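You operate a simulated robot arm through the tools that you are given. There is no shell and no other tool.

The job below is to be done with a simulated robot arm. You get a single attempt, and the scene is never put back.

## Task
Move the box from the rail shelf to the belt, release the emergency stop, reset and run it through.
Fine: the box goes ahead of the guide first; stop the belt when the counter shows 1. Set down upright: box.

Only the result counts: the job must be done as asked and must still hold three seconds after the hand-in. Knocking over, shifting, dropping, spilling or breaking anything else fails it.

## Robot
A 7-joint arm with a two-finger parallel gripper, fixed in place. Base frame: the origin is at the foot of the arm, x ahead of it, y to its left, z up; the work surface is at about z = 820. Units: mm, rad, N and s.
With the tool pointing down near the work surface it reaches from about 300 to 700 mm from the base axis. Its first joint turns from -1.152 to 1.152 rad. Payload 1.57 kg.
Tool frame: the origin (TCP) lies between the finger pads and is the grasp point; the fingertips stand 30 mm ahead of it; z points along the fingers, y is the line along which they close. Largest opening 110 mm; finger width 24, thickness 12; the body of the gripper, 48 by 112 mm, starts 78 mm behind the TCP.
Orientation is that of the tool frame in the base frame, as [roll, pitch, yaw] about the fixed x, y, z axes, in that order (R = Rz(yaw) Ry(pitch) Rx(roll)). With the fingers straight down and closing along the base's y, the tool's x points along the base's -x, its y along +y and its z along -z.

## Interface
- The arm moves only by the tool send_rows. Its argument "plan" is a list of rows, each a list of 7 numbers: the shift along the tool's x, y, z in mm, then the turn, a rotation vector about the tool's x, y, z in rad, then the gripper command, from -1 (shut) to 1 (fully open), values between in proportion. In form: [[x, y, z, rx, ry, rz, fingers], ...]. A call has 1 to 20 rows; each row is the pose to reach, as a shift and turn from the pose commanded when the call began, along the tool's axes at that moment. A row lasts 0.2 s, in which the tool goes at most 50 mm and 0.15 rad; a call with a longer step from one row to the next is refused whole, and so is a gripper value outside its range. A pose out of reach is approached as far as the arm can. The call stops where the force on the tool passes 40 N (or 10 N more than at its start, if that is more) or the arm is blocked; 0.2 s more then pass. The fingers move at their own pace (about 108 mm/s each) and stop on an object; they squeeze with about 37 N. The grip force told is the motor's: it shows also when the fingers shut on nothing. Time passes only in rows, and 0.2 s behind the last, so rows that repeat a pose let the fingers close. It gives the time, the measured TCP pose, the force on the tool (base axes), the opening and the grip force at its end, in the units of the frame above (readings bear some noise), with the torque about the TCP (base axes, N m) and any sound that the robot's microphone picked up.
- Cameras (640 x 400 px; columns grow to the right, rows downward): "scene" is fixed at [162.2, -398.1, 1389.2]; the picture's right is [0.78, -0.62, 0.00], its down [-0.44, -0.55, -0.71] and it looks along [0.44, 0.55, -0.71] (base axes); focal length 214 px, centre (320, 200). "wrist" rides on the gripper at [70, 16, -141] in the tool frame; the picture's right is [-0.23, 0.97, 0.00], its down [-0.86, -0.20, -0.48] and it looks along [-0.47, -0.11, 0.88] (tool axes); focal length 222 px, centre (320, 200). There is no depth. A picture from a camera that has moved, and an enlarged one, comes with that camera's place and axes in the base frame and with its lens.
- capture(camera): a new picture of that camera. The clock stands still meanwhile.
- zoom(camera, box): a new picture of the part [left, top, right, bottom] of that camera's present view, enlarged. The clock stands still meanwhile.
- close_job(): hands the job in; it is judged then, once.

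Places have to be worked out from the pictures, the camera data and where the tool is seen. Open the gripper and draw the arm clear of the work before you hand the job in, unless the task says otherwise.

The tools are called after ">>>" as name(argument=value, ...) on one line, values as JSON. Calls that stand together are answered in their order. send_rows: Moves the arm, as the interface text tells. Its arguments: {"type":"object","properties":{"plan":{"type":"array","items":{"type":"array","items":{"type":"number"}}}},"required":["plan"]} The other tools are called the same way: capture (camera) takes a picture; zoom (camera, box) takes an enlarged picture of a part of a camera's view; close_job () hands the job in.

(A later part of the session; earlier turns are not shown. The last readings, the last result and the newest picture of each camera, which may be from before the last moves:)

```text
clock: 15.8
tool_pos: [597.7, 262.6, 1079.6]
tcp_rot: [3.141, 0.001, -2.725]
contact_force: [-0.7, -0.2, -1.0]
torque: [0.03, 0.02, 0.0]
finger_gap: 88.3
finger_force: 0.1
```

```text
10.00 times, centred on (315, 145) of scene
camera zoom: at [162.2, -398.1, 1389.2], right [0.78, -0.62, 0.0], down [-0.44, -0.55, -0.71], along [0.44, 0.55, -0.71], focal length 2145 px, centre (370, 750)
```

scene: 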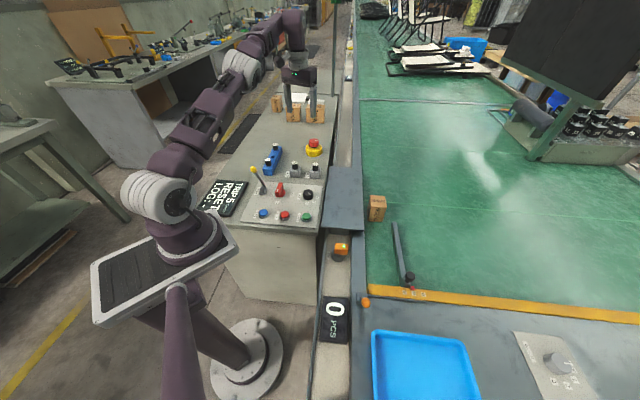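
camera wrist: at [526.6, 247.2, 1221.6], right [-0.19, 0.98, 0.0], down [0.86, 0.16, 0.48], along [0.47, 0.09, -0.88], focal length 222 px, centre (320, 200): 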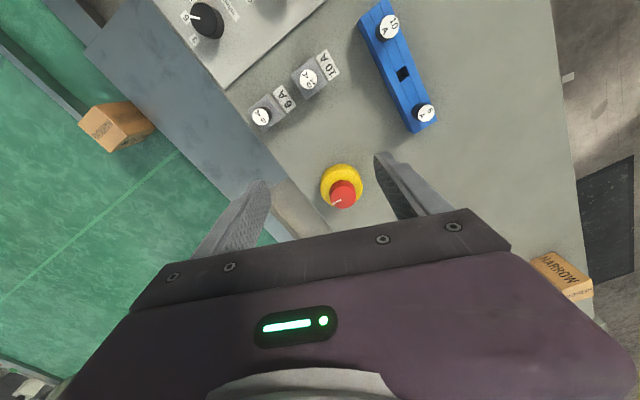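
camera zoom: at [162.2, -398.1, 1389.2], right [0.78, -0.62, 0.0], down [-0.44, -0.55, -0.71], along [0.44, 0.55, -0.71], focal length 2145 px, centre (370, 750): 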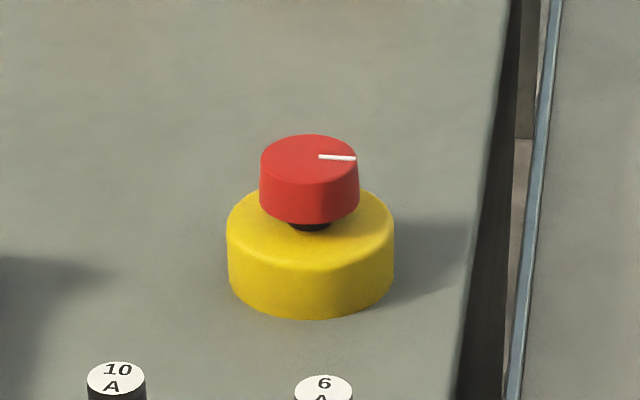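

The cap's top centre is at about (698, 320, 877), roughly 46 mm across and 22 mm thick, above a yellow base whose top is near z≈840. That is 768 mm out, beyond the nominal reach, so I'll test how far the vertical tool can go while staying well above it.

>>> send_rows(plan=[[-29, 3, 30, 0, 0, 0, 0.6], [-58, 6, 60, 0, 0, 0, 0.6], [-87, 9, 90, 0, 0, 0, 0.6], [-115.4, 11.7, 119.6, 0, 0, 0, 0.6], [-115.4, 11.7, 119.6, 0, 0, 0, 0.6]])

>>> capture(camera="wrist")

>>> zoom(camera="scene", box=[270, 60, 370, 180])

```text
clock: 17.0
tool_pos: [623.4, 277.7, 963.5]
tcp_rot: [-3.141, 0.002, -2.727]
contact_force: [-0.4, -0.1, -0.2]
torque: [0.02, -0.01, 0.0]
finger_gap: 87.7
finger_force: 0.0
out of reach, approached as far as the arm can: row 1, 2, 3, 4, 5
```

```text
taken
camera wrist: at [553.1, 263.4, 1105.5], right [-0.18, 0.98, 0.0], down [0.86, 0.16, 0.48], along [0.47, 0.09, -0.88], focal length 222 px, centre (320, 200)
```

wrist: 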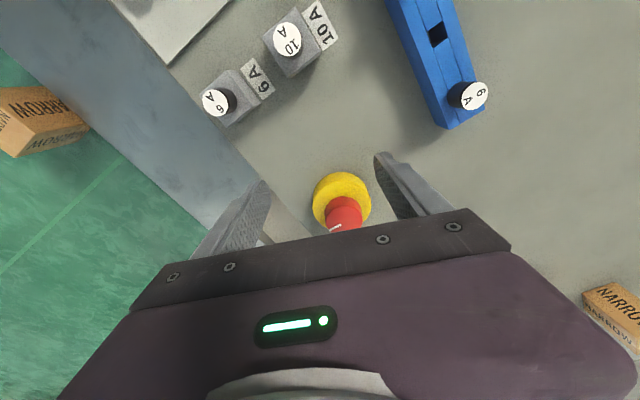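

```text
3.33 times, centred on (320, 120) of scene
camera zoom: at [162.2, -398.1, 1389.2], right [0.78, -0.62, 0.0], down [-0.44, -0.55, -0.71], along [0.44, 0.55, -0.71], focal length 715 px, centre (320, 467)
```

zoom: 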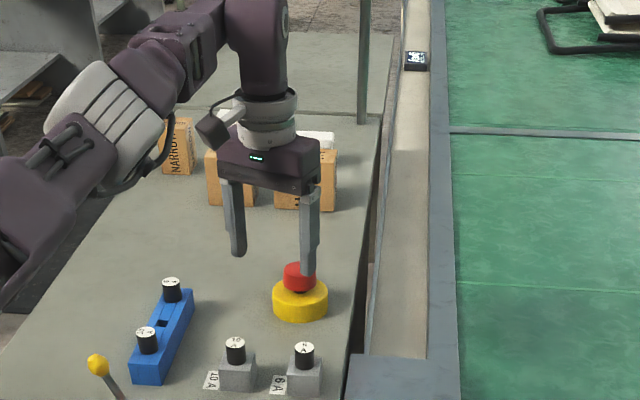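

The vertical tool stops about 683 mm out, so the tool has to lean outward to reach the e-stop. I'll back off inward and upward first, which also shows how the commanded pose was kept.

>>> send_rows(plan=[[34, 0, -20, 0, 0, 0, 0.6], [67, 0, -40, 0, 0, 0, 0.6], [100, 0, -60, 0, 0, 0, 0.6], [100, 0, -60, 0, 0, 0, 0.6]])

```text
clock: 18.0
tool_pos: [530.5, 237.1, 1022.3]
tcp_rot: [-3.141, 0.001, -2.729]
contact_force: [-0.2, -0.1, 0.8]
torque: [-0.01, 0.02, 0.01]
finger_gap: 88.3
finger_force: 0.0
```

The commanded pose is now (531, 237, 1022), so unreachable targets are clipped. I'll pre-turn the tool 0.42 rad counter-clockwise (to leave room for a clockwise twist) and move closer.

>>> send_rows(plan=[[-26, 1, 7, 0, 0, -0.14, 0.6], [-52, 2, 14, 0, 0, -0.28, 0.6], [-76.9, 2.4, 22, 0, 0, -0.42, 0.6], [-76.9, 2.4, 22, 0, 0, -0.42, 0.6]])

```text
clock: 19.0
tool_pos: [598.1, 270.0, 998.7]
tcp_rot: [-3.14, 0.001, -2.305]
contact_force: [0.0, -0.6, 0.5]
torque: [0.01, -0.02, 0.01]
finger_gap: 88.2
finger_force: 0.1
```

Now I'll lean the fingers outward by 0.5 rad and move over the cap, staying at z≈950.

>>> send_rows(plan=[[0, 0, 0, 0, -0.13, 0, 0.6], [0, 0, 0, 0, -0.26, 0, 0.6], [-26, -10, 12, 0, -0.39, 0, 0.6], [-52, -20, 25, 0, -0.5, 0, 0.6], [-78, -30, 38, 0, -0.5, 0, 0.6], [-103.3, -39.2, 50, 0, -0.5, 0, 0.6], [-103.3, -39.2, 50, 0, -0.5, 0, 0.6]])

>>> capture(camera="wrist")

>>> zoom(camera="scene", box=[260, 60, 380, 180])

```text
clock: 20.6
tool_pos: [695.2, 319.3, 949.7]
tcp_rot: [-3.14, 0.499, -2.305]
contact_force: [0.2, -0.3, 0.0]
torque: [-0.01, 0.01, -0.01]
finger_gap: 88.3
finger_force: 0.1
```

```text
taken
camera wrist: at [596.1, 234.4, 1040.6], right [-0.59, 0.8, 0.11], down [0.5, 0.25, 0.83], along [0.64, 0.54, -0.55], focal length 222 px, centre (320, 200)
```

wrist: 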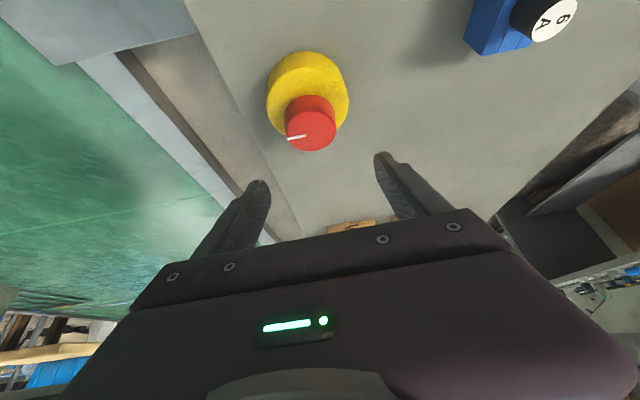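

```text
3.33 times, centred on (320, 120) of scene
camera zoom: at [162.2, -398.1, 1389.2], right [0.78, -0.62, 0.0], down [-0.44, -0.55, -0.71], along [0.44, 0.55, -0.71], focal length 715 px, centre (320, 467)
```

zoom: 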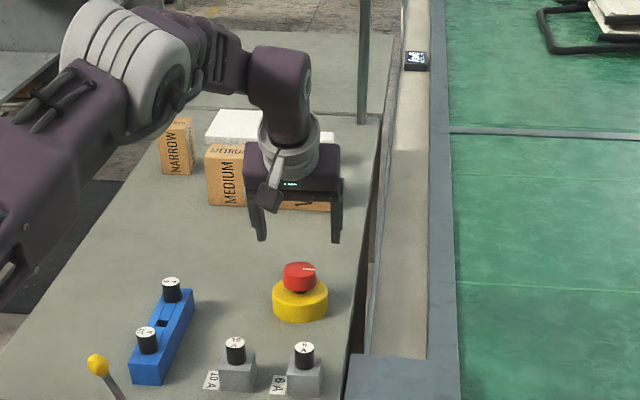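

The leaned pose was reached and the cap lies between and below the fingers. I'll zoom on the cap for a precise aim.

>>> zoom(camera="wrist", box=[250, 40, 370, 160])

```text
3.33 times, centred on (310, 100) of wrist
camera zoom: at [596.1, 234.4, 1040.6], right [-0.59, 0.8, 0.11], down [0.5, 0.25, 0.83], along [0.64, 0.54, -0.55], focal length 740 px, centre (353, 533)
```

zoom: 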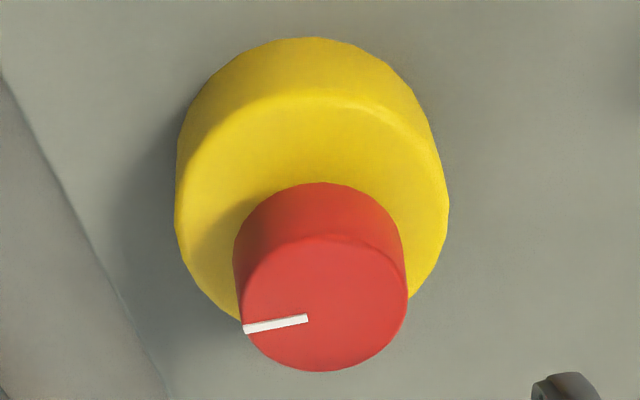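

The refined cap axis is (698, 321) with its top at z≈877. I'll lower so the TCP comes to z≈886, with the fingertips beside the cap and above the yellow base, then look.

>>> send_rows(plan=[[10, -0.2, 20, 0, 0, 0, 0.6], [20, -0.4, 40, 0, 0, 0, 0.6], [28.2, -0.6, 56.4, 0, 0, 0, 0.6], [28.2, -0.6, 56.4, 0, 0, 0, 0.6]])

>>> capture(camera="wrist")

>>> zoom(camera="scene", box=[280, 100, 350, 170])

```text
clock: 21.6
tool_pos: [698.2, 323.5, 887.8]
tcp_rot: [3.141, 0.501, -2.306]
contact_force: [-0.1, -0.7, -0.4]
torque: [0.01, 0.0, -0.03]
finger_gap: 87.8
finger_force: 0.0
```

```text
taken
camera wrist: at [598.9, 236.5, 979.5], right [-0.59, 0.8, 0.11], down [0.5, 0.25, 0.83], along [0.64, 0.54, -0.55], focal length 222 px, centre (320, 200)
```

wrist: 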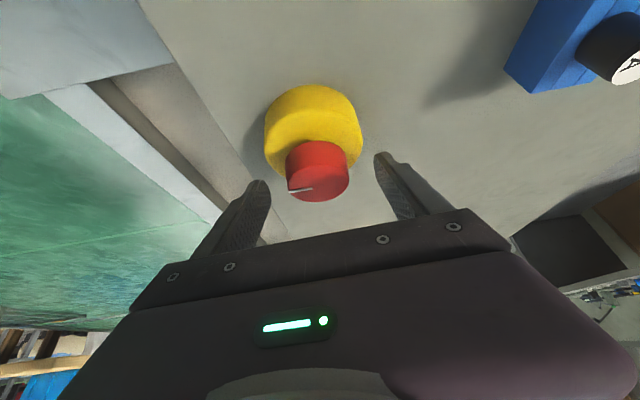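

```text
5.71 times, centred on (315, 135) of scene
camera zoom: at [162.2, -398.1, 1389.2], right [0.78, -0.62, 0.0], down [-0.44, -0.55, -0.71], along [0.44, 0.55, -0.71], focal length 1226 px, centre (349, 571)
```

zoom: 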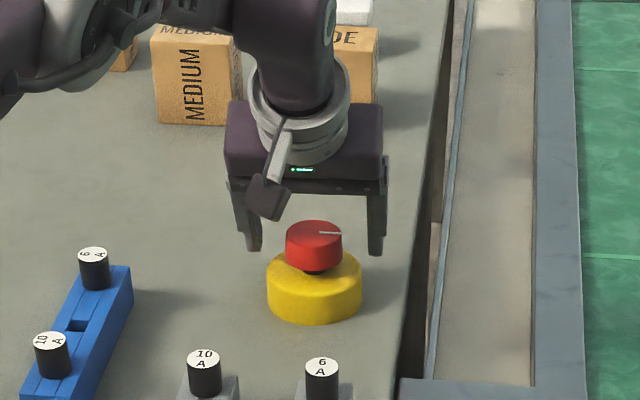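

The cap sits nearly centred between the fingers. I'll shift slightly to centre, lower 8 mm more, and close on the cap.

>>> send_rows(plan=[[2.6, -0.8, 3.1, 0, 0, 0, 0.6], [5.3, -1.5, 6.2, 0, 0, 0, 0.6], [5.3, -1.5, 6.2, 0, 0, 0, 0.2], [5.3, -1.5, 6.2, 0, 0, 0, -1], [5.3, -1.5, 6.2, 0, 0, 0, -1], [5.3, -1.5, 6.2, 0, 0, 0, -1]])

>>> zoom(camera="wrist", box=[220, 80, 420, 240])

>>> zoom(camera="scene", box=[280, 100, 350, 170])

```text
clock: 23.0
tool_pos: [695.3, 320.9, 880.3]
tcp_rot: [3.139, 0.502, -2.307]
contact_force: [-17.3, 11.6, 6.3]
torque: [0.79, 0.92, 0.77]
finger_gap: 75.6
finger_force: 44.6
```

```text
2.50 times, centred on (320, 160) of wrist
camera zoom: at [597.6, 234.6, 971.2], right [-0.59, 0.8, 0.11], down [0.5, 0.25, 0.83], along [0.64, 0.54, -0.55], focal length 555 px, centre (320, 300)
```

zoom: 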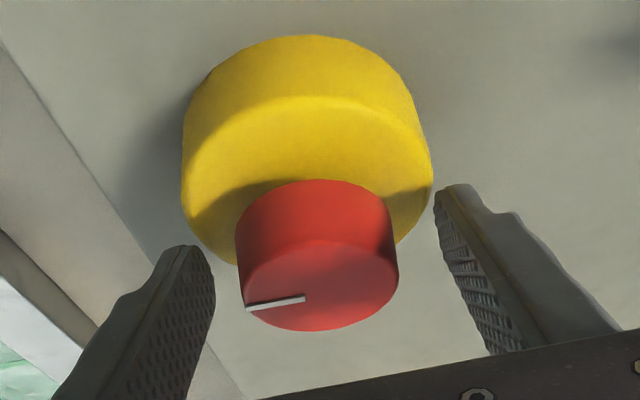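

```text
5.71 times, centred on (315, 135) of scene
camera zoom: at [161.7, -397.9, 1389.3], right [0.78, -0.62, 0.0], down [-0.44, -0.55, -0.71], along [0.44, 0.55, -0.71], focal length 1226 px, centre (349, 571)
```

zoom: 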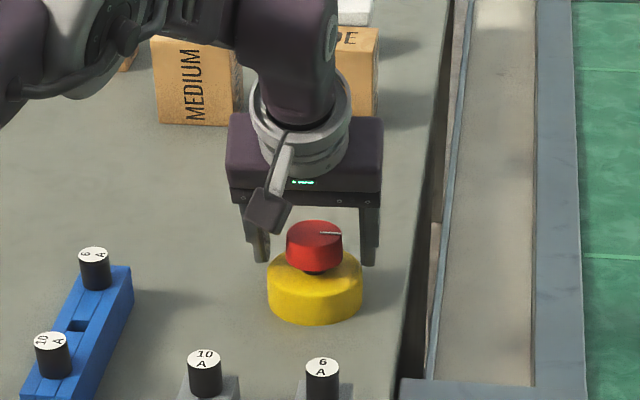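

The fingers stopped at 75.6 mm, which is the yellow base's rim, not the cap. The tips are too low, so I'll open again and rise about 9 mm before looking.

>>> send_rows(plan=[[0, 0, 0, 0, 0, 0, 0.6], [0, 0, 0, 0, 0, 0, 0.6], [-0.4, 0, -5, 0, 0, 0, 0.6], [-0.8, 0, -9.8, 0, 0, 0, 0.6], [-0.8, 0, -9.8, 0, 0, 0, 0.6]])

>>> zoom(camera="wrist", box=[220, 80, 420, 240])

>>> zoom(camera="scene", box=[290, 110, 340, 160])

>>> capture(camera="scene")

```text
clock: 24.2
tool_pos: [692.3, 316.0, 888.5]
tcp_rot: [-3.141, 0.499, -2.307]
contact_force: [0.3, -0.4, 0.1]
torque: [0.0, 0.04, 0.01]
finger_gap: 88.0
finger_force: 0.2
```

```text
2.50 times, centred on (320, 160) of wrist
camera zoom: at [595.5, 230.0, 979.8], right [-0.59, 0.8, 0.11], down [0.5, 0.25, 0.83], along [0.64, 0.54, -0.55], focal length 555 px, centre (320, 300)
```

zoom: 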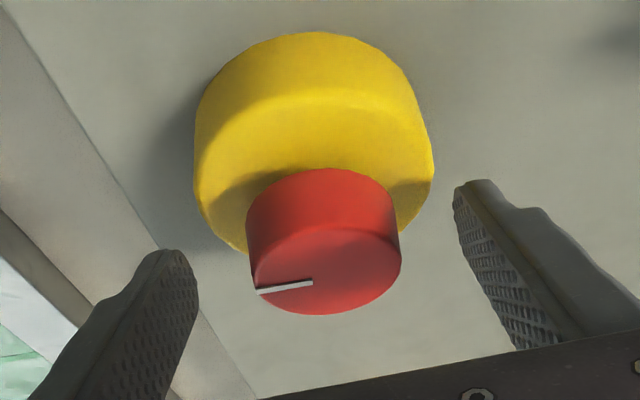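

```text
8.00 times, centred on (315, 135) of scene
camera zoom: at [162.2, -398.1, 1389.2], right [0.78, -0.62, 0.0], down [-0.44, -0.55, -0.71], along [0.44, 0.55, -0.71], focal length 1716 px, centre (360, 720)
```

zoom: 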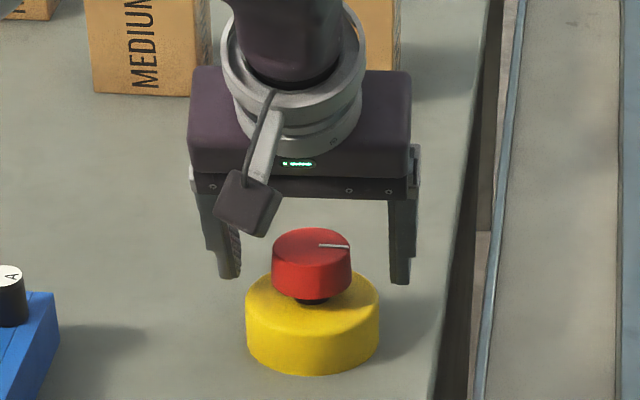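

```text
taken
```

scene: 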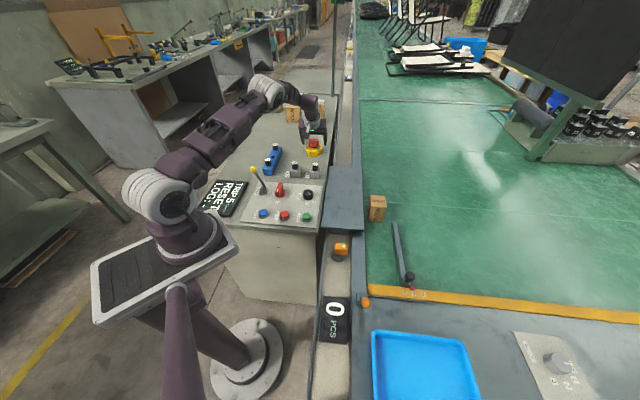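

The TCP sits about 8 mm inward of the cap axis at z≈888, so the leaned pads should straddle the cap clear of the yellow base. I'll close on it now.

>>> send_rows(plan=[[0, -0.8, 0, 0, 0, 0, 0.2], [0, -0.8, 0, 0, 0, 0, -0.3], [0, -0.8, 0, 0, 0, 0, -1], [0, -0.8, 0, 0, 0, 0, -1]])

>>> zoom(camera="wrist", box=[220, 80, 420, 240])

>>> zoom(camera="scene", box=[290, 110, 340, 160])

```text
clock: 25.2
tool_pos: [693.5, 318.0, 887.6]
tcp_rot: [3.138, 0.501, -2.31]
contact_force: [-11.5, 12.1, 2.8]
torque: [0.39, 0.31, 0.06]
finger_gap: 46.5
finger_force: 44.7
```

```text
2.50 times, centred on (320, 160) of wrist
camera zoom: at [594.9, 231.3, 979.3], right [-0.59, 0.8, 0.11], down [0.5, 0.25, 0.83], along [0.64, 0.54, -0.55], focal length 555 px, centre (320, 300)
```

zoom: 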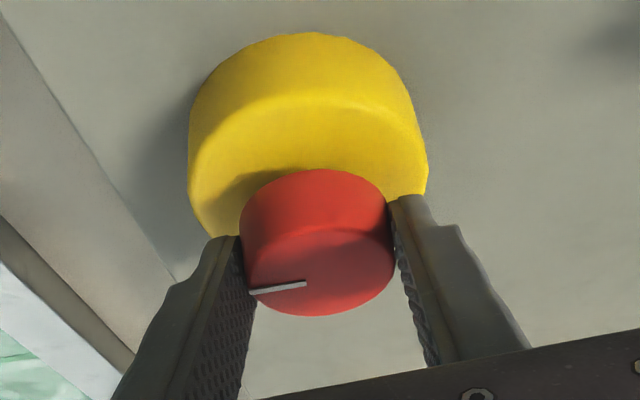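

```text
8.00 times, centred on (315, 135) of scene
camera zoom: at [161.9, -397.8, 1389.3], right [0.78, -0.62, 0.0], down [-0.44, -0.55, -0.71], along [0.44, 0.55, -0.71], focal length 1716 px, centre (360, 720)
```

zoom: 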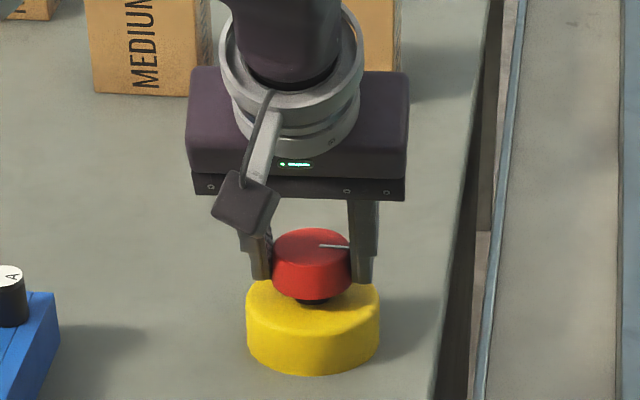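

The fingers hold the cap (46.5 mm). I'll twist it clockwise about its vertical axis by up to 0.84 rad, tracking the axis, and then check the display.

>>> send_rows(plan=[[0, 1.7, 0, 0.0575, 0, 0.1053, -1], [-0.15, 2.4, 0.08, 0.115, 0, 0.2106, -1], [-0.34, 3.1, 0.18, 0.1726, 0, 0.3159, -1], [-0.6, 3.8, 0.33, 0.2301, 0, 0.4212, -1], [-0.92, 4.4, 0.5, 0.2876, 0, 0.5266, -1], [-1.31, 5.0, 0.71, 0.3452, 0, 0.6319, -1], [-1.75, 5.5, 0.96, 0.4027, 0, 0.7372, -1]])

>>> zoom(camera="scene", box=[290, 110, 340, 160])

>>> zoom(camera="scene", box=[195, 165, 265, 225])

>>> zoom(camera="wrist", box=[220, 80, 420, 240])

```text
clock: 26.8
tool_pos: [691.0, 321.1, 888.7]
tcp_rot: [-3.141, 0.498, 3.134]
contact_force: [-24.5, 5.0, 5.7]
torque: [0.27, 1.11, 0.05]
finger_gap: 46.7
finger_force: 45.2
```

```text
8.00 times, centred on (315, 135) of scene
camera zoom: at [161.5, -398.0, 1389.3], right [0.78, -0.62, 0.0], down [-0.44, -0.55, -0.71], along [0.44, 0.55, -0.71], focal length 1716 px, centre (360, 720)
```

zoom: 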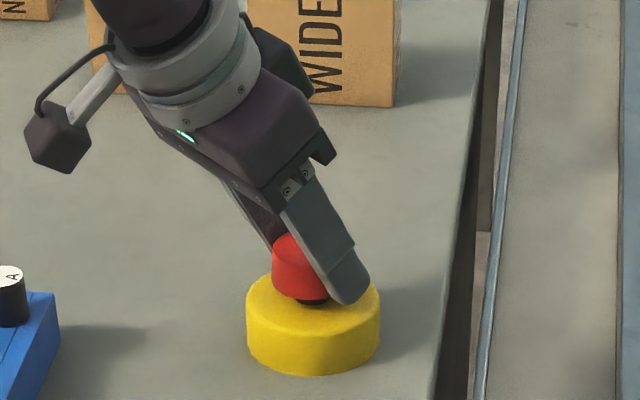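

```text
6.67 times, centred on (230, 195) of scene
camera zoom: at [161.5, -398.0, 1389.3], right [0.78, -0.62, 0.0], down [-0.44, -0.55, -0.71], along [0.44, 0.55, -0.71], focal length 1430 px, centre (920, 233)
```

zoom: 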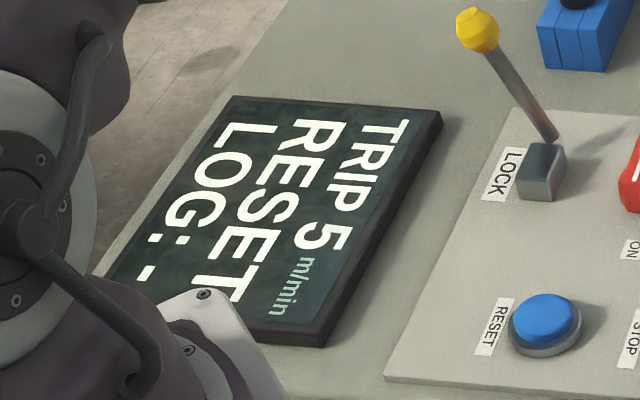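

```text
2.50 times, centred on (320, 160) of wrist
camera zoom: at [563.1, 337.5, 979.5], right [0.21, 0.97, 0.11], down [0.52, -0.2, 0.83], along [0.83, -0.12, -0.55], focal length 555 px, centre (320, 300)
```

zoom: 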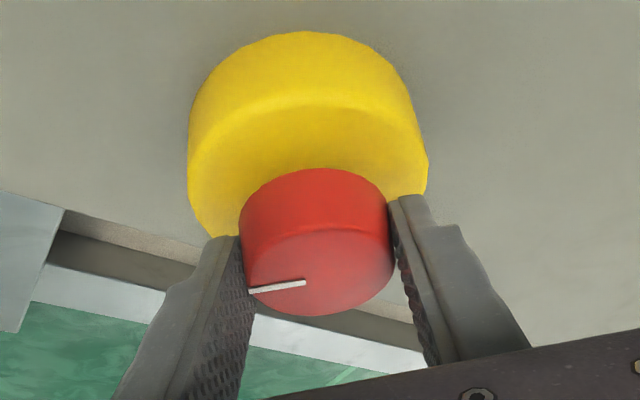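

The cap turned with the gripper by about 48° clockwise without resistance; the display still shows TRIP/RESET, as expected before a reset. I'll carry on clockwise another 0.3 rad to find an end stop, easing the inward load a little.

>>> send_rows(plan=[[1.27, 0.7, -0.68, 0.048, 0, 0.0878, -1], [1.18, 1.39, -0.63, 0.0959, 0, 0.1755, -1], [1.03, 2.07, -0.55, 0.1438, 0, 0.2633, -1]])

>>> zoom(camera="scene", box=[290, 110, 340, 160])

>>> zoom(camera="wrist", box=[220, 80, 420, 240])

>>> zoom(camera="scene", box=[195, 165, 265, 225])

```text
clock: 27.8
tool_pos: [691.5, 322.8, 886.2]
tcp_rot: [-3.136, 0.5, 2.895]
contact_force: [-0.9, 0.5, 6.8]
torque: [0.05, -0.07, 0.02]
finger_gap: 46.5
finger_force: 45.1
out of reach, approached as far as the arm can: row 3
stopped in row 3: the force on the tool passed its limit at 42 N (the readings are from after the stop); the commanded pose is now the measured one
```

```text
8.00 times, centred on (315, 135) of scene
camera zoom: at [162.0, -398.2, 1389.2], right [0.78, -0.62, 0.0], down [-0.44, -0.55, -0.71], along [0.44, 0.55, -0.71], focal length 1716 px, centre (360, 720)
```

zoom: 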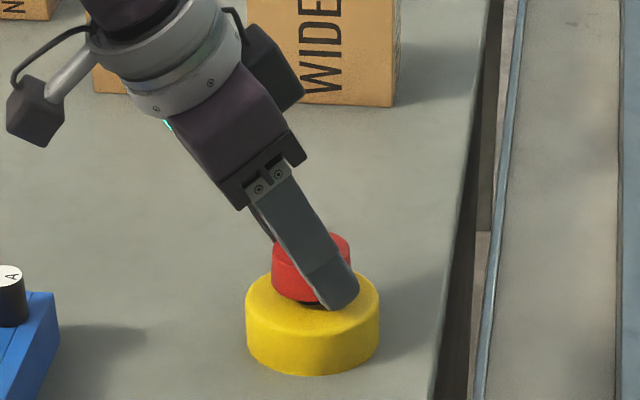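

```text
2.50 times, centred on (320, 160) of wrist
camera zoom: at [570.3, 369.4, 978.2], right [0.43, 0.9, 0.1], down [0.46, -0.32, 0.83], along [0.78, -0.31, -0.55], focal length 555 px, centre (320, 300)
```

zoom: 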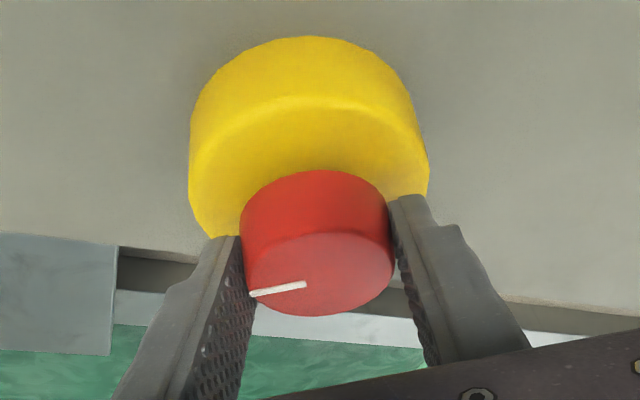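

```text
6.67 times, centred on (230, 195) of scene
camera zoom: at [162.0, -398.2, 1389.2], right [0.78, -0.62, 0.0], down [-0.44, -0.55, -0.71], along [0.44, 0.55, -0.71], focal length 1430 px, centre (920, 233)
```

zoom: 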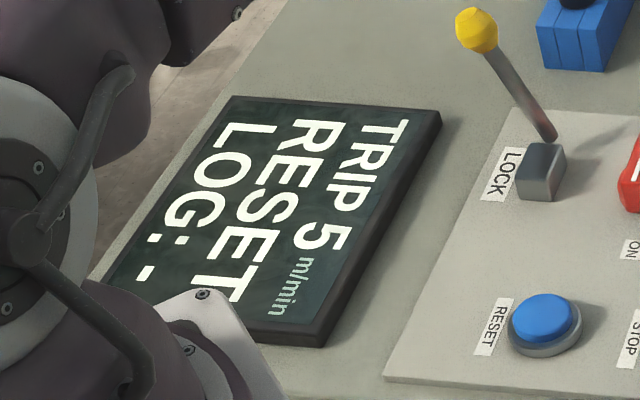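

The cap has now turned about 61° clockwise and still follows. I'll open the fingers and see whether the cap stays or springs back.

>>> send_rows(plan=[[0, 0, 0, 0, 0, 0, 0.6], [0, 0, 0, 0, 0, 0, 0.6], [-5, 0, -9, 0, 0, 0, 0.6], [-15, 0, -27, 0, 0, 0, 0.6], [-25, 0, -45, 0, 0, 0, 0.6]])

>>> zoom(camera="scene", box=[290, 110, 340, 160])

>>> zoom(camera="wrist", box=[220, 60, 420, 220])

>>> zoom(camera="scene", box=[195, 165, 265, 225])

```text
clock: 29.0
tool_pos: [691.0, 322.7, 937.0]
tcp_rot: [-3.135, 0.498, 2.898]
contact_force: [0.3, 0.2, 0.2]
torque: [-0.01, 0.03, -0.01]
finger_gap: 87.9
finger_force: 0.1
```

```text
8.00 times, centred on (315, 135) of scene
camera zoom: at [162.2, -398.1, 1389.2], right [0.78, -0.62, 0.0], down [-0.44, -0.55, -0.71], along [0.44, 0.55, -0.71], focal length 1716 px, centre (360, 720)
```

zoom: 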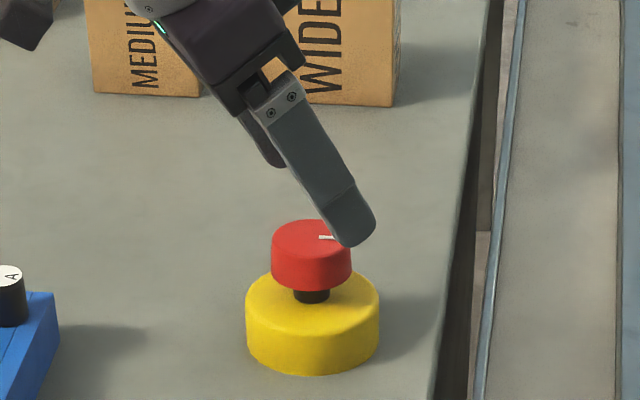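

```text
2.50 times, centred on (320, 140) of wrist
camera zoom: at [571.0, 369.4, 1029.1], right [0.43, 0.9, 0.1], down [0.46, -0.32, 0.83], along [0.78, -0.31, -0.55], focal length 555 px, centre (320, 350)
```

zoom: 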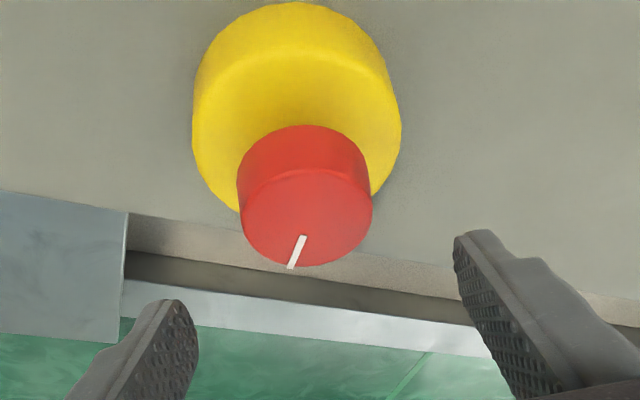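

```text
6.67 times, centred on (230, 195) of scene
camera zoom: at [162.2, -398.1, 1389.2], right [0.78, -0.62, 0.0], down [-0.44, -0.55, -0.71], along [0.44, 0.55, -0.71], focal length 1430 px, centre (920, 233)
```

zoom: 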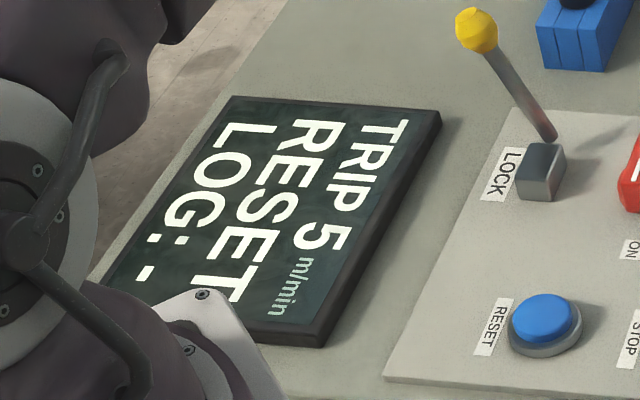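

The cap has popped up (longer black neck) and its mark has sprung back, so the e-stop is released. Next I'll withdraw upward, bring the tool back to vertical and head for the button panel.

>>> send_rows(plan=[[8.1, -26.3, -27.9, 0, 0.1, 0, 0.6], [16.2, -52.5, -55.8, 0, 0.2, 0, 0.2], [24.3, -78.8, -83.7, 0, 0.3, 0, -0.3], [32.4, -105, -111.6, 0, 0.4, 0, -1], [40.5, -131.3, -139.5, 0, 0.5, 0, -1], [40.5, -131.3, -139.5, 0, 0.5, 0, -1]])

>>> capture(camera="scene")

```text
clock: 30.4
tool_pos: [558.8, 221.6, 1039.9]
tcp_rot: [-3.134, -0.004, 2.895]
contact_force: [0.4, -0.4, 0.3]
torque: [-0.01, -0.02, 0.04]
finger_gap: 0.0
finger_force: 22.2
```

```text
taken
```

scene: 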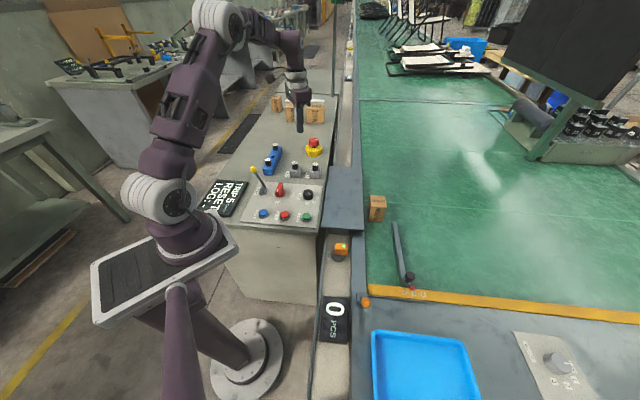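

The box is still standing in place and the counter is at 0. I'll go over the RESET button with closed fingers and look at the panel from above.

>>> send_rows(plan=[[30.4, -28.6, 6.7, 0, 0, -0.041, -1], [60.8, -57.1, 13.3, 0, 0, -0.082, -1], [91.3, -85.7, 20, 0, 0, -0.123, -1], [121.7, -114.2, 26.7, 0, 0, -0.164, -1], [152.1, -142.8, 33.3, 0, 0, -0.205, -1], [182.5, -171.3, 40, 0, 0, -0.2465, -1], [182.5, -171.3, 40, 0, 0, -0.2465, -1]])

>>> capture(camera="wrist")

>>> capture(camera="scene")

```text
clock: 32.0
tool_pos: [340.1, 99.1, 1002.1]
tcp_rot: [-3.137, -0.002, -3.14]
contact_force: [-0.4, 0.0, 0.0]
torque: [0.0, -0.01, -0.01]
finger_gap: 0.0
finger_force: 21.3
```

```text
taken
camera wrist: at [271.0, 114.3, 1145.3], right [0.23, 0.97, -0.01], down [0.86, -0.2, 0.48], along [0.46, -0.11, -0.88], focal length 222 px, centre (320, 200)
```

wrist: 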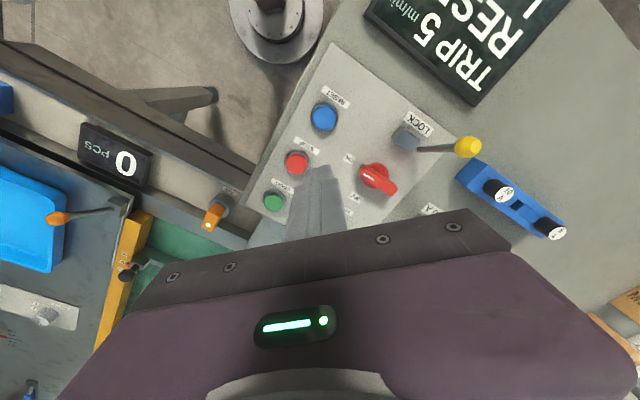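

```text
taken
```

scene: 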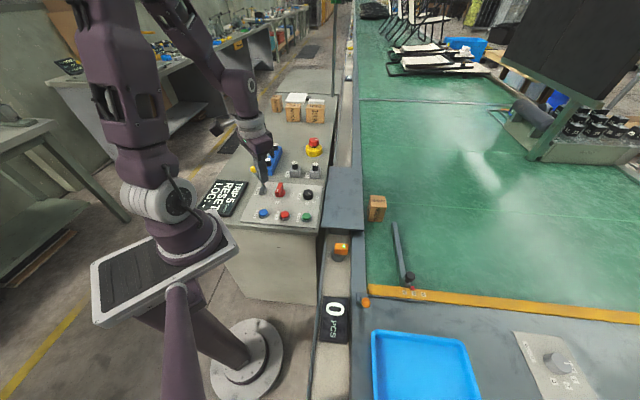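

All three buttons are visible between the tool and the panel. I'll zoom to fix their positions precisely.

>>> zoom(camera="wrist", box=[250, 80, 400, 230])

>>> zoom(camera="scene", box=[250, 180, 330, 230])

```text
2.67 times, centred on (325, 155) of wrist
camera zoom: at [271.0, 114.3, 1145.3], right [0.23, 0.97, -0.01], down [0.86, -0.2, 0.48], along [0.46, -0.11, -0.88], focal length 592 px, centre (307, 320)
```

zoom: 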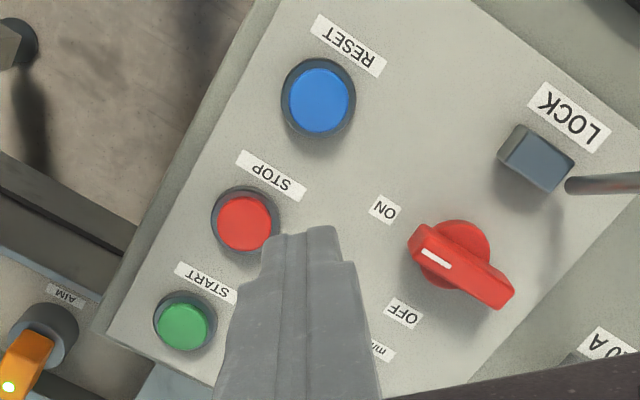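

```text
8.00 times, centred on (290, 205) of scene
camera zoom: at [162.2, -398.1, 1389.2], right [0.78, -0.62, 0.0], down [-0.44, -0.55, -0.71], along [0.44, 0.55, -0.71], focal length 1716 px, centre (560, 160)
```

zoom: 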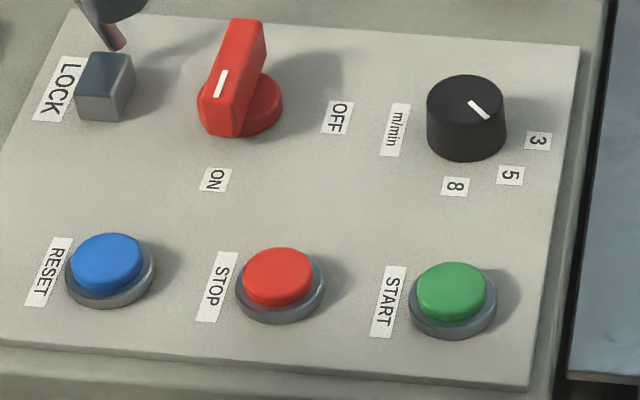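

Button tops: RESET ≈ (315.5, 109.5, 830), STOP ≈ (368.5, 55, 830), START ≈ (422.4, 0.5, 831). I'll go down over RESET to about 5 mm above its top and check the alignment first.

>>> send_rows(plan=[[12, 5, 35, 0, 0, 0, -1], [24.6, 10.4, 70, 0, 0, 0, -1], [24.6, 10.4, 105, 0, 0, 0, -1], [24.6, 10.4, 135, 0, 0, 0, -1], [24.6, 10.4, 135, 0, 0, 0, -1]])

>>> capture(camera="wrist")

>>> zoom(camera="scene", box=[230, 170, 310, 230])

```text
clock: 33.2
tool_pos: [314.5, 110.0, 867.7]
tcp_rot: [-3.138, -0.003, 3.141]
contact_force: [-1.4, -0.1, 3.0]
torque: [-0.07, -0.01, 0.0]
finger_gap: 0.2
finger_force: 21.3
heard: click
```

```text
taken
camera wrist: at [245.9, 125.0, 1011.0], right [0.23, 0.97, -0.01], down [0.86, -0.2, 0.48], along [0.46, -0.11, -0.88], focal length 222 px, centre (320, 200)
```

wrist: 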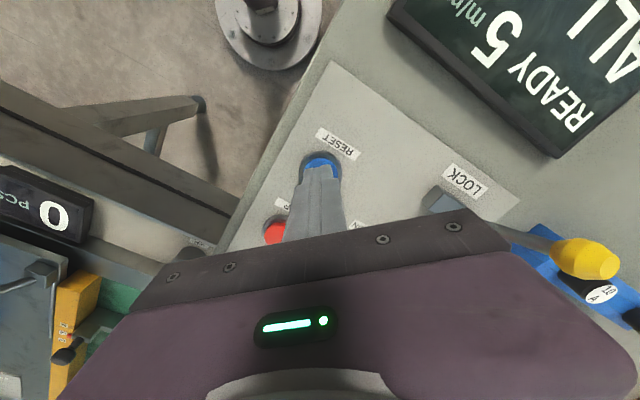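

```text
6.67 times, centred on (270, 200) of scene
camera zoom: at [162.2, -398.1, 1389.2], right [0.78, -0.62, 0.0], down [-0.44, -0.55, -0.71], along [0.44, 0.55, -0.71], focal length 1430 px, centre (653, 200)
```

zoom: 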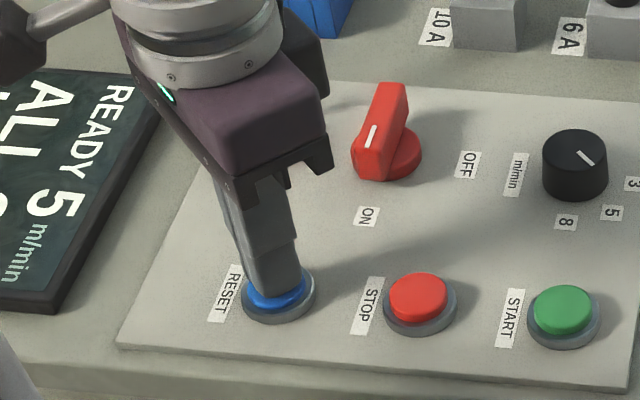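

A click was heard and the display changed to READY: the RESET worked. I'll lift off the button and read the display.

>>> send_rows(plan=[[0, 0, -15, 0, 0, 0, -1], [0, 0, -40, 0, 0, 0, -1]])

>>> zoom(camera="scene", box=[190, 165, 270, 235])

>>> capture(camera="wrist")

>>> capture(camera="scene")

```text
clock: 33.8
tool_pos: [316.5, 110.3, 908.8]
tcp_rot: [-3.136, -0.004, -3.142]
contact_force: [0.3, 0.4, -0.8]
torque: [0.01, -0.02, -0.02]
finger_gap: 0.2
finger_force: 21.2
```

```text
5.71 times, centred on (230, 200) of scene
camera zoom: at [162.2, -398.1, 1389.2], right [0.78, -0.62, 0.0], down [-0.44, -0.55, -0.71], along [0.44, 0.55, -0.71], focal length 1226 px, centre (834, 200)
```

zoom: 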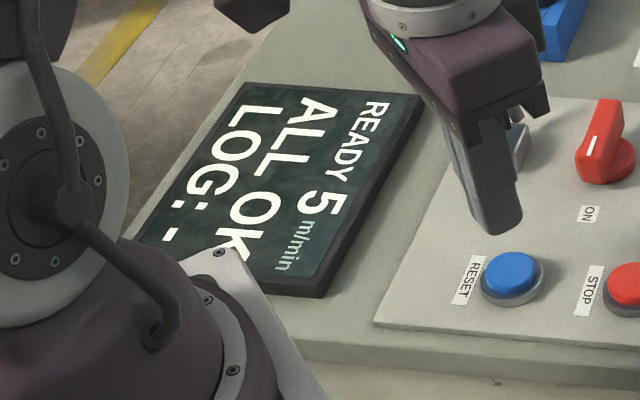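

```text
taken
camera wrist: at [247.3, 125.6, 1051.5], right [0.23, 0.97, -0.01], down [0.86, -0.2, 0.48], along [0.46, -0.11, -0.88], focal length 222 px, centre (320, 200)
```

wrist: 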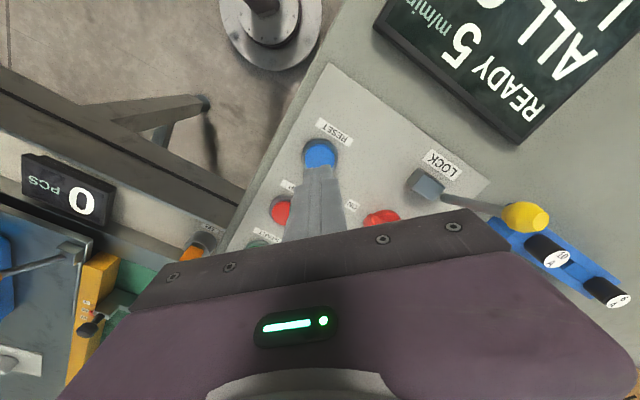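

```text
taken
```

scene: 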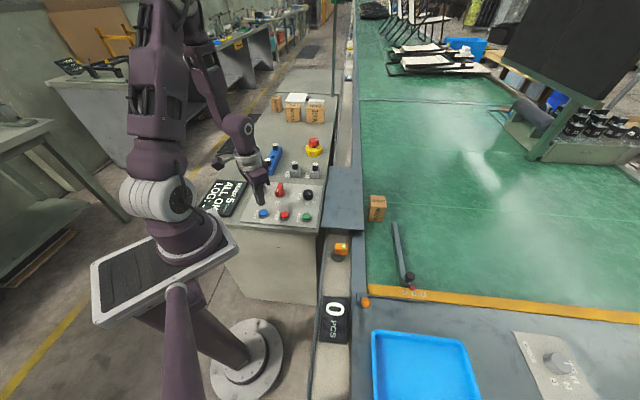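

The display now reads "READY 5 m/min, ALL OK, LOG: -". RESET triggered at TCP z≈868, so I'll move to hover over START at z≈882 and check the aim before pressing.

>>> send_rows(plan=[[-26.7, -27.2, -3, 0, 0, 0, -1], [-53.4, -54.5, -3, 0, 0, 0, -1], [-80.2, -81.7, 5, 0, 0, 0, -1], [-106.9, -109, 15, 0, 0, 0, -1], [-106.9, -109, 26, 0, 0, 0, -1], [-106.9, -109, 26, 0, 0, 0, -1]])

>>> capture(camera="wrist")

>>> zoom(camera="scene", box=[260, 170, 340, 230])

```text
clock: 35.2
tool_pos: [423.1, 0.6, 881.7]
tcp_rot: [-3.138, -0.004, -3.141]
contact_force: [0.0, -0.2, -0.8]
torque: [-0.03, -0.01, 0.0]
finger_gap: 0.0
finger_force: 21.4
```

```text
taken
camera wrist: at [354.0, 15.7, 1024.4], right [0.23, 0.97, -0.01], down [0.86, -0.2, 0.48], along [0.46, -0.11, -0.88], focal length 222 px, centre (320, 200)
```

wrist: 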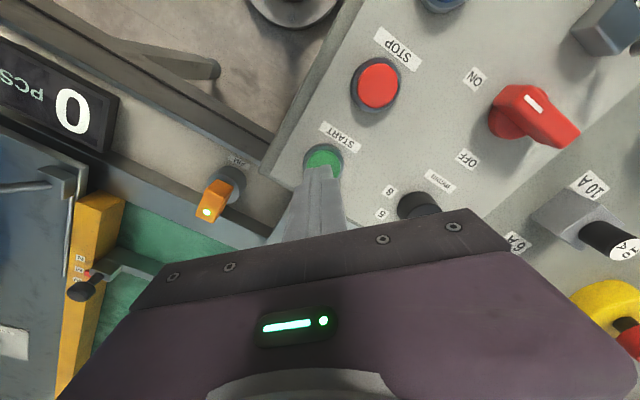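

```text
6.67 times, centred on (300, 200) of scene
camera zoom: at [162.2, -398.1, 1389.2], right [0.78, -0.62, 0.0], down [-0.44, -0.55, -0.71], along [0.44, 0.55, -0.71], focal length 1430 px, centre (453, 200)
```

zoom: 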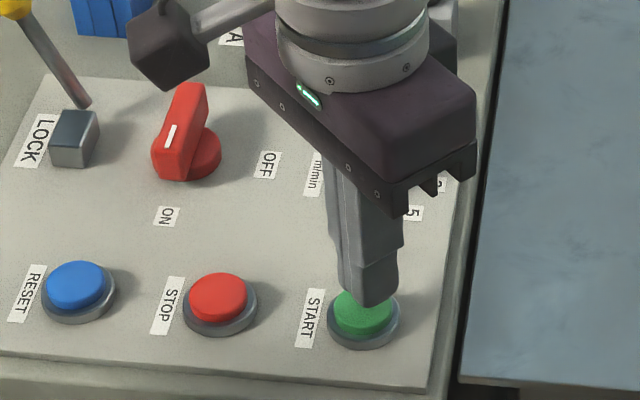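

The fingertip is above START. I'll press it to about the depth that triggered RESET, then lift and shift straight over STOP to hover just above it.

>>> send_rows(plan=[[0, 0, 11, 0, 0, 0, -1], [0, 0, 16.5, 0, 0, 0, -1], [0, 0, 0, 0, 0, 0, -1], [27, 27.3, 0, 0, 0, 0, -1], [53.9, 54.5, 0, 0, 0, 0, -1], [53.9, 54.5, 4, 0, 0, 0, -1]])

>>> capture(camera="scene")

>>> capture(camera="wrist")

```text
clock: 36.6
tool_pos: [369.4, 55.2, 877.6]
tcp_rot: [-3.136, -0.005, -3.141]
contact_force: [-0.1, -0.1, 0.1]
torque: [-0.01, -0.02, 0.0]
finger_gap: 0.0
finger_force: 21.6
heard: click
```

```text
taken
```

scene: 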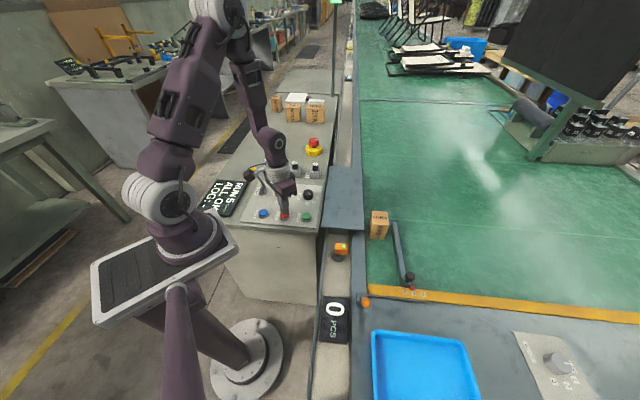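

```text
taken
camera wrist: at [300.5, 70.6, 1020.6], right [0.23, 0.97, -0.01], down [0.86, -0.2, 0.48], along [0.46, -0.11, -0.88], focal length 222 px, centre (320, 200)
```

wrist: 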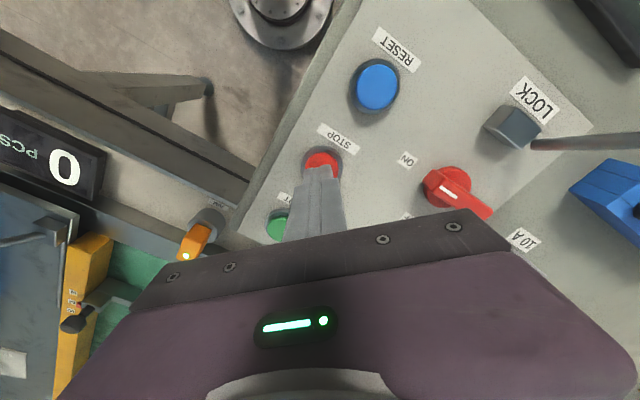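

The display shows RUN and the box is moving; the counter is still 0 and I hover over STOP. I'll zoom to measure the box's progress before letting more time pass.

>>> zoom(camera="scene", box=[310, 190, 430, 350])

>>> zoom(camera="scene", box=[190, 165, 330, 235])

```text
2.50 times, centred on (370, 270) of scene
camera zoom: at [162.2, -398.1, 1389.2], right [0.78, -0.62, 0.0], down [-0.44, -0.55, -0.71], along [0.44, 0.55, -0.71], focal length 536 px, centre (195, 25)
```

zoom: 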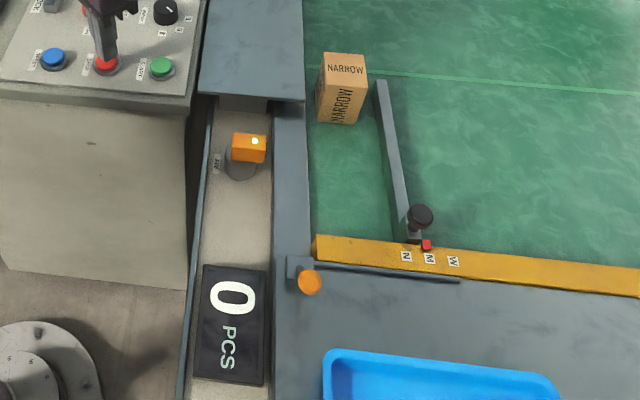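

```text
4.57 times, centred on (260, 200) of scene
camera zoom: at [162.2, -398.1, 1389.2], right [0.78, -0.62, 0.0], down [-0.44, -0.55, -0.71], along [0.44, 0.55, -0.71], focal length 980 px, centre (594, 200)
```

zoom: 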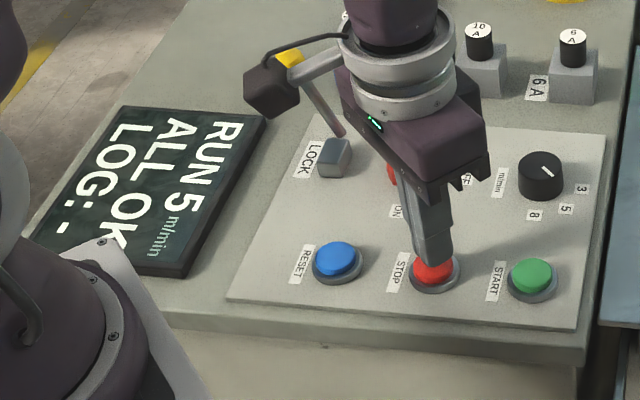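

The box's front face is at about s≈299, moving at roughly 80 mm/s, with the sensor at about s≈218. I'll hold the hover for 0.6 s.

>>> send_rows(plan=[[0, 0, 0, 0, 0, 0, -1], [0, 0, 0, 0, 0, 0, -1]])

>>> zoom(camera="scene", box=[310, 190, 430, 350])

```text
clock: 37.2
tool_pos: [369.2, 55.2, 877.4]
tcp_rot: [-3.137, -0.003, -3.141]
contact_force: [0.4, 0.4, 0.0]
torque: [-0.02, 0.01, -0.02]
finger_gap: 0.0
finger_force: 21.6
```

```text
2.50 times, centred on (370, 270) of scene
camera zoom: at [162.2, -398.1, 1389.2], right [0.78, -0.62, 0.0], down [-0.44, -0.55, -0.71], along [0.44, 0.55, -0.71], focal length 536 px, centre (195, 25)
```

zoom: 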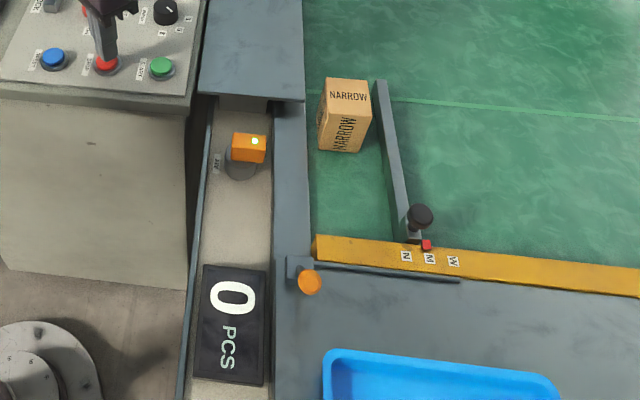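

The box is in the lane, counter still 0. I'll wait another short 0.4 s step.

>>> send_rows(plan=[[0, 0, 0, 0, 0, 0, -1]])

>>> zoom(camera="scene", box=[310, 190, 430, 350])

```text
clock: 37.6
tool_pos: [369.7, 55.7, 878.6]
tcp_rot: [-3.137, -0.003, 3.141]
contact_force: [-0.4, 0.0, 0.3]
torque: [-0.05, -0.02, 0.0]
finger_gap: 0.0
finger_force: 21.6
```

```text
2.50 times, centred on (370, 270) of scene
camera zoom: at [162.2, -398.1, 1389.2], right [0.78, -0.62, 0.0], down [-0.44, -0.55, -0.71], along [0.44, 0.55, -0.71], focal length 536 px, centre (195, 25)
```

zoom: 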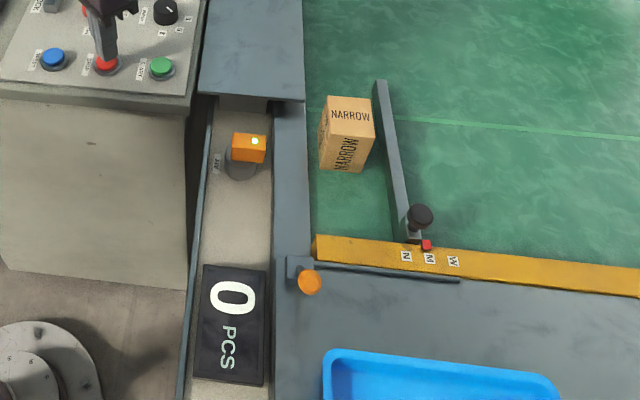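

The box front is about to reach the sensor line and the counter is still 0. One more 0.4 s step.

>>> send_rows(plan=[[0, 0, 0, 0, 0, 0, -1]])

>>> zoom(camera="scene", box=[310, 190, 430, 350])

```text
clock: 38.0
tool_pos: [370.3, 54.3, 878.1]
tcp_rot: [-3.135, -0.004, 3.141]
contact_force: [0.0, 0.0, -0.1]
torque: [-0.01, 0.0, -0.02]
finger_gap: 0.2
finger_force: 21.4
```

```text
2.50 times, centred on (370, 270) of scene
camera zoom: at [162.2, -398.1, 1389.2], right [0.78, -0.62, 0.0], down [-0.44, -0.55, -0.71], along [0.44, 0.55, -0.71], focal length 536 px, centre (195, 25)
```

zoom: 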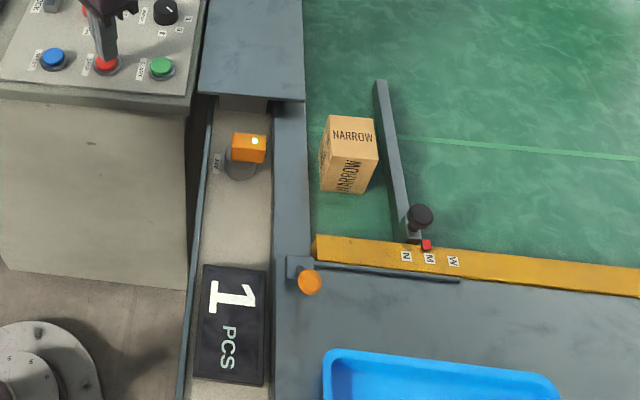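

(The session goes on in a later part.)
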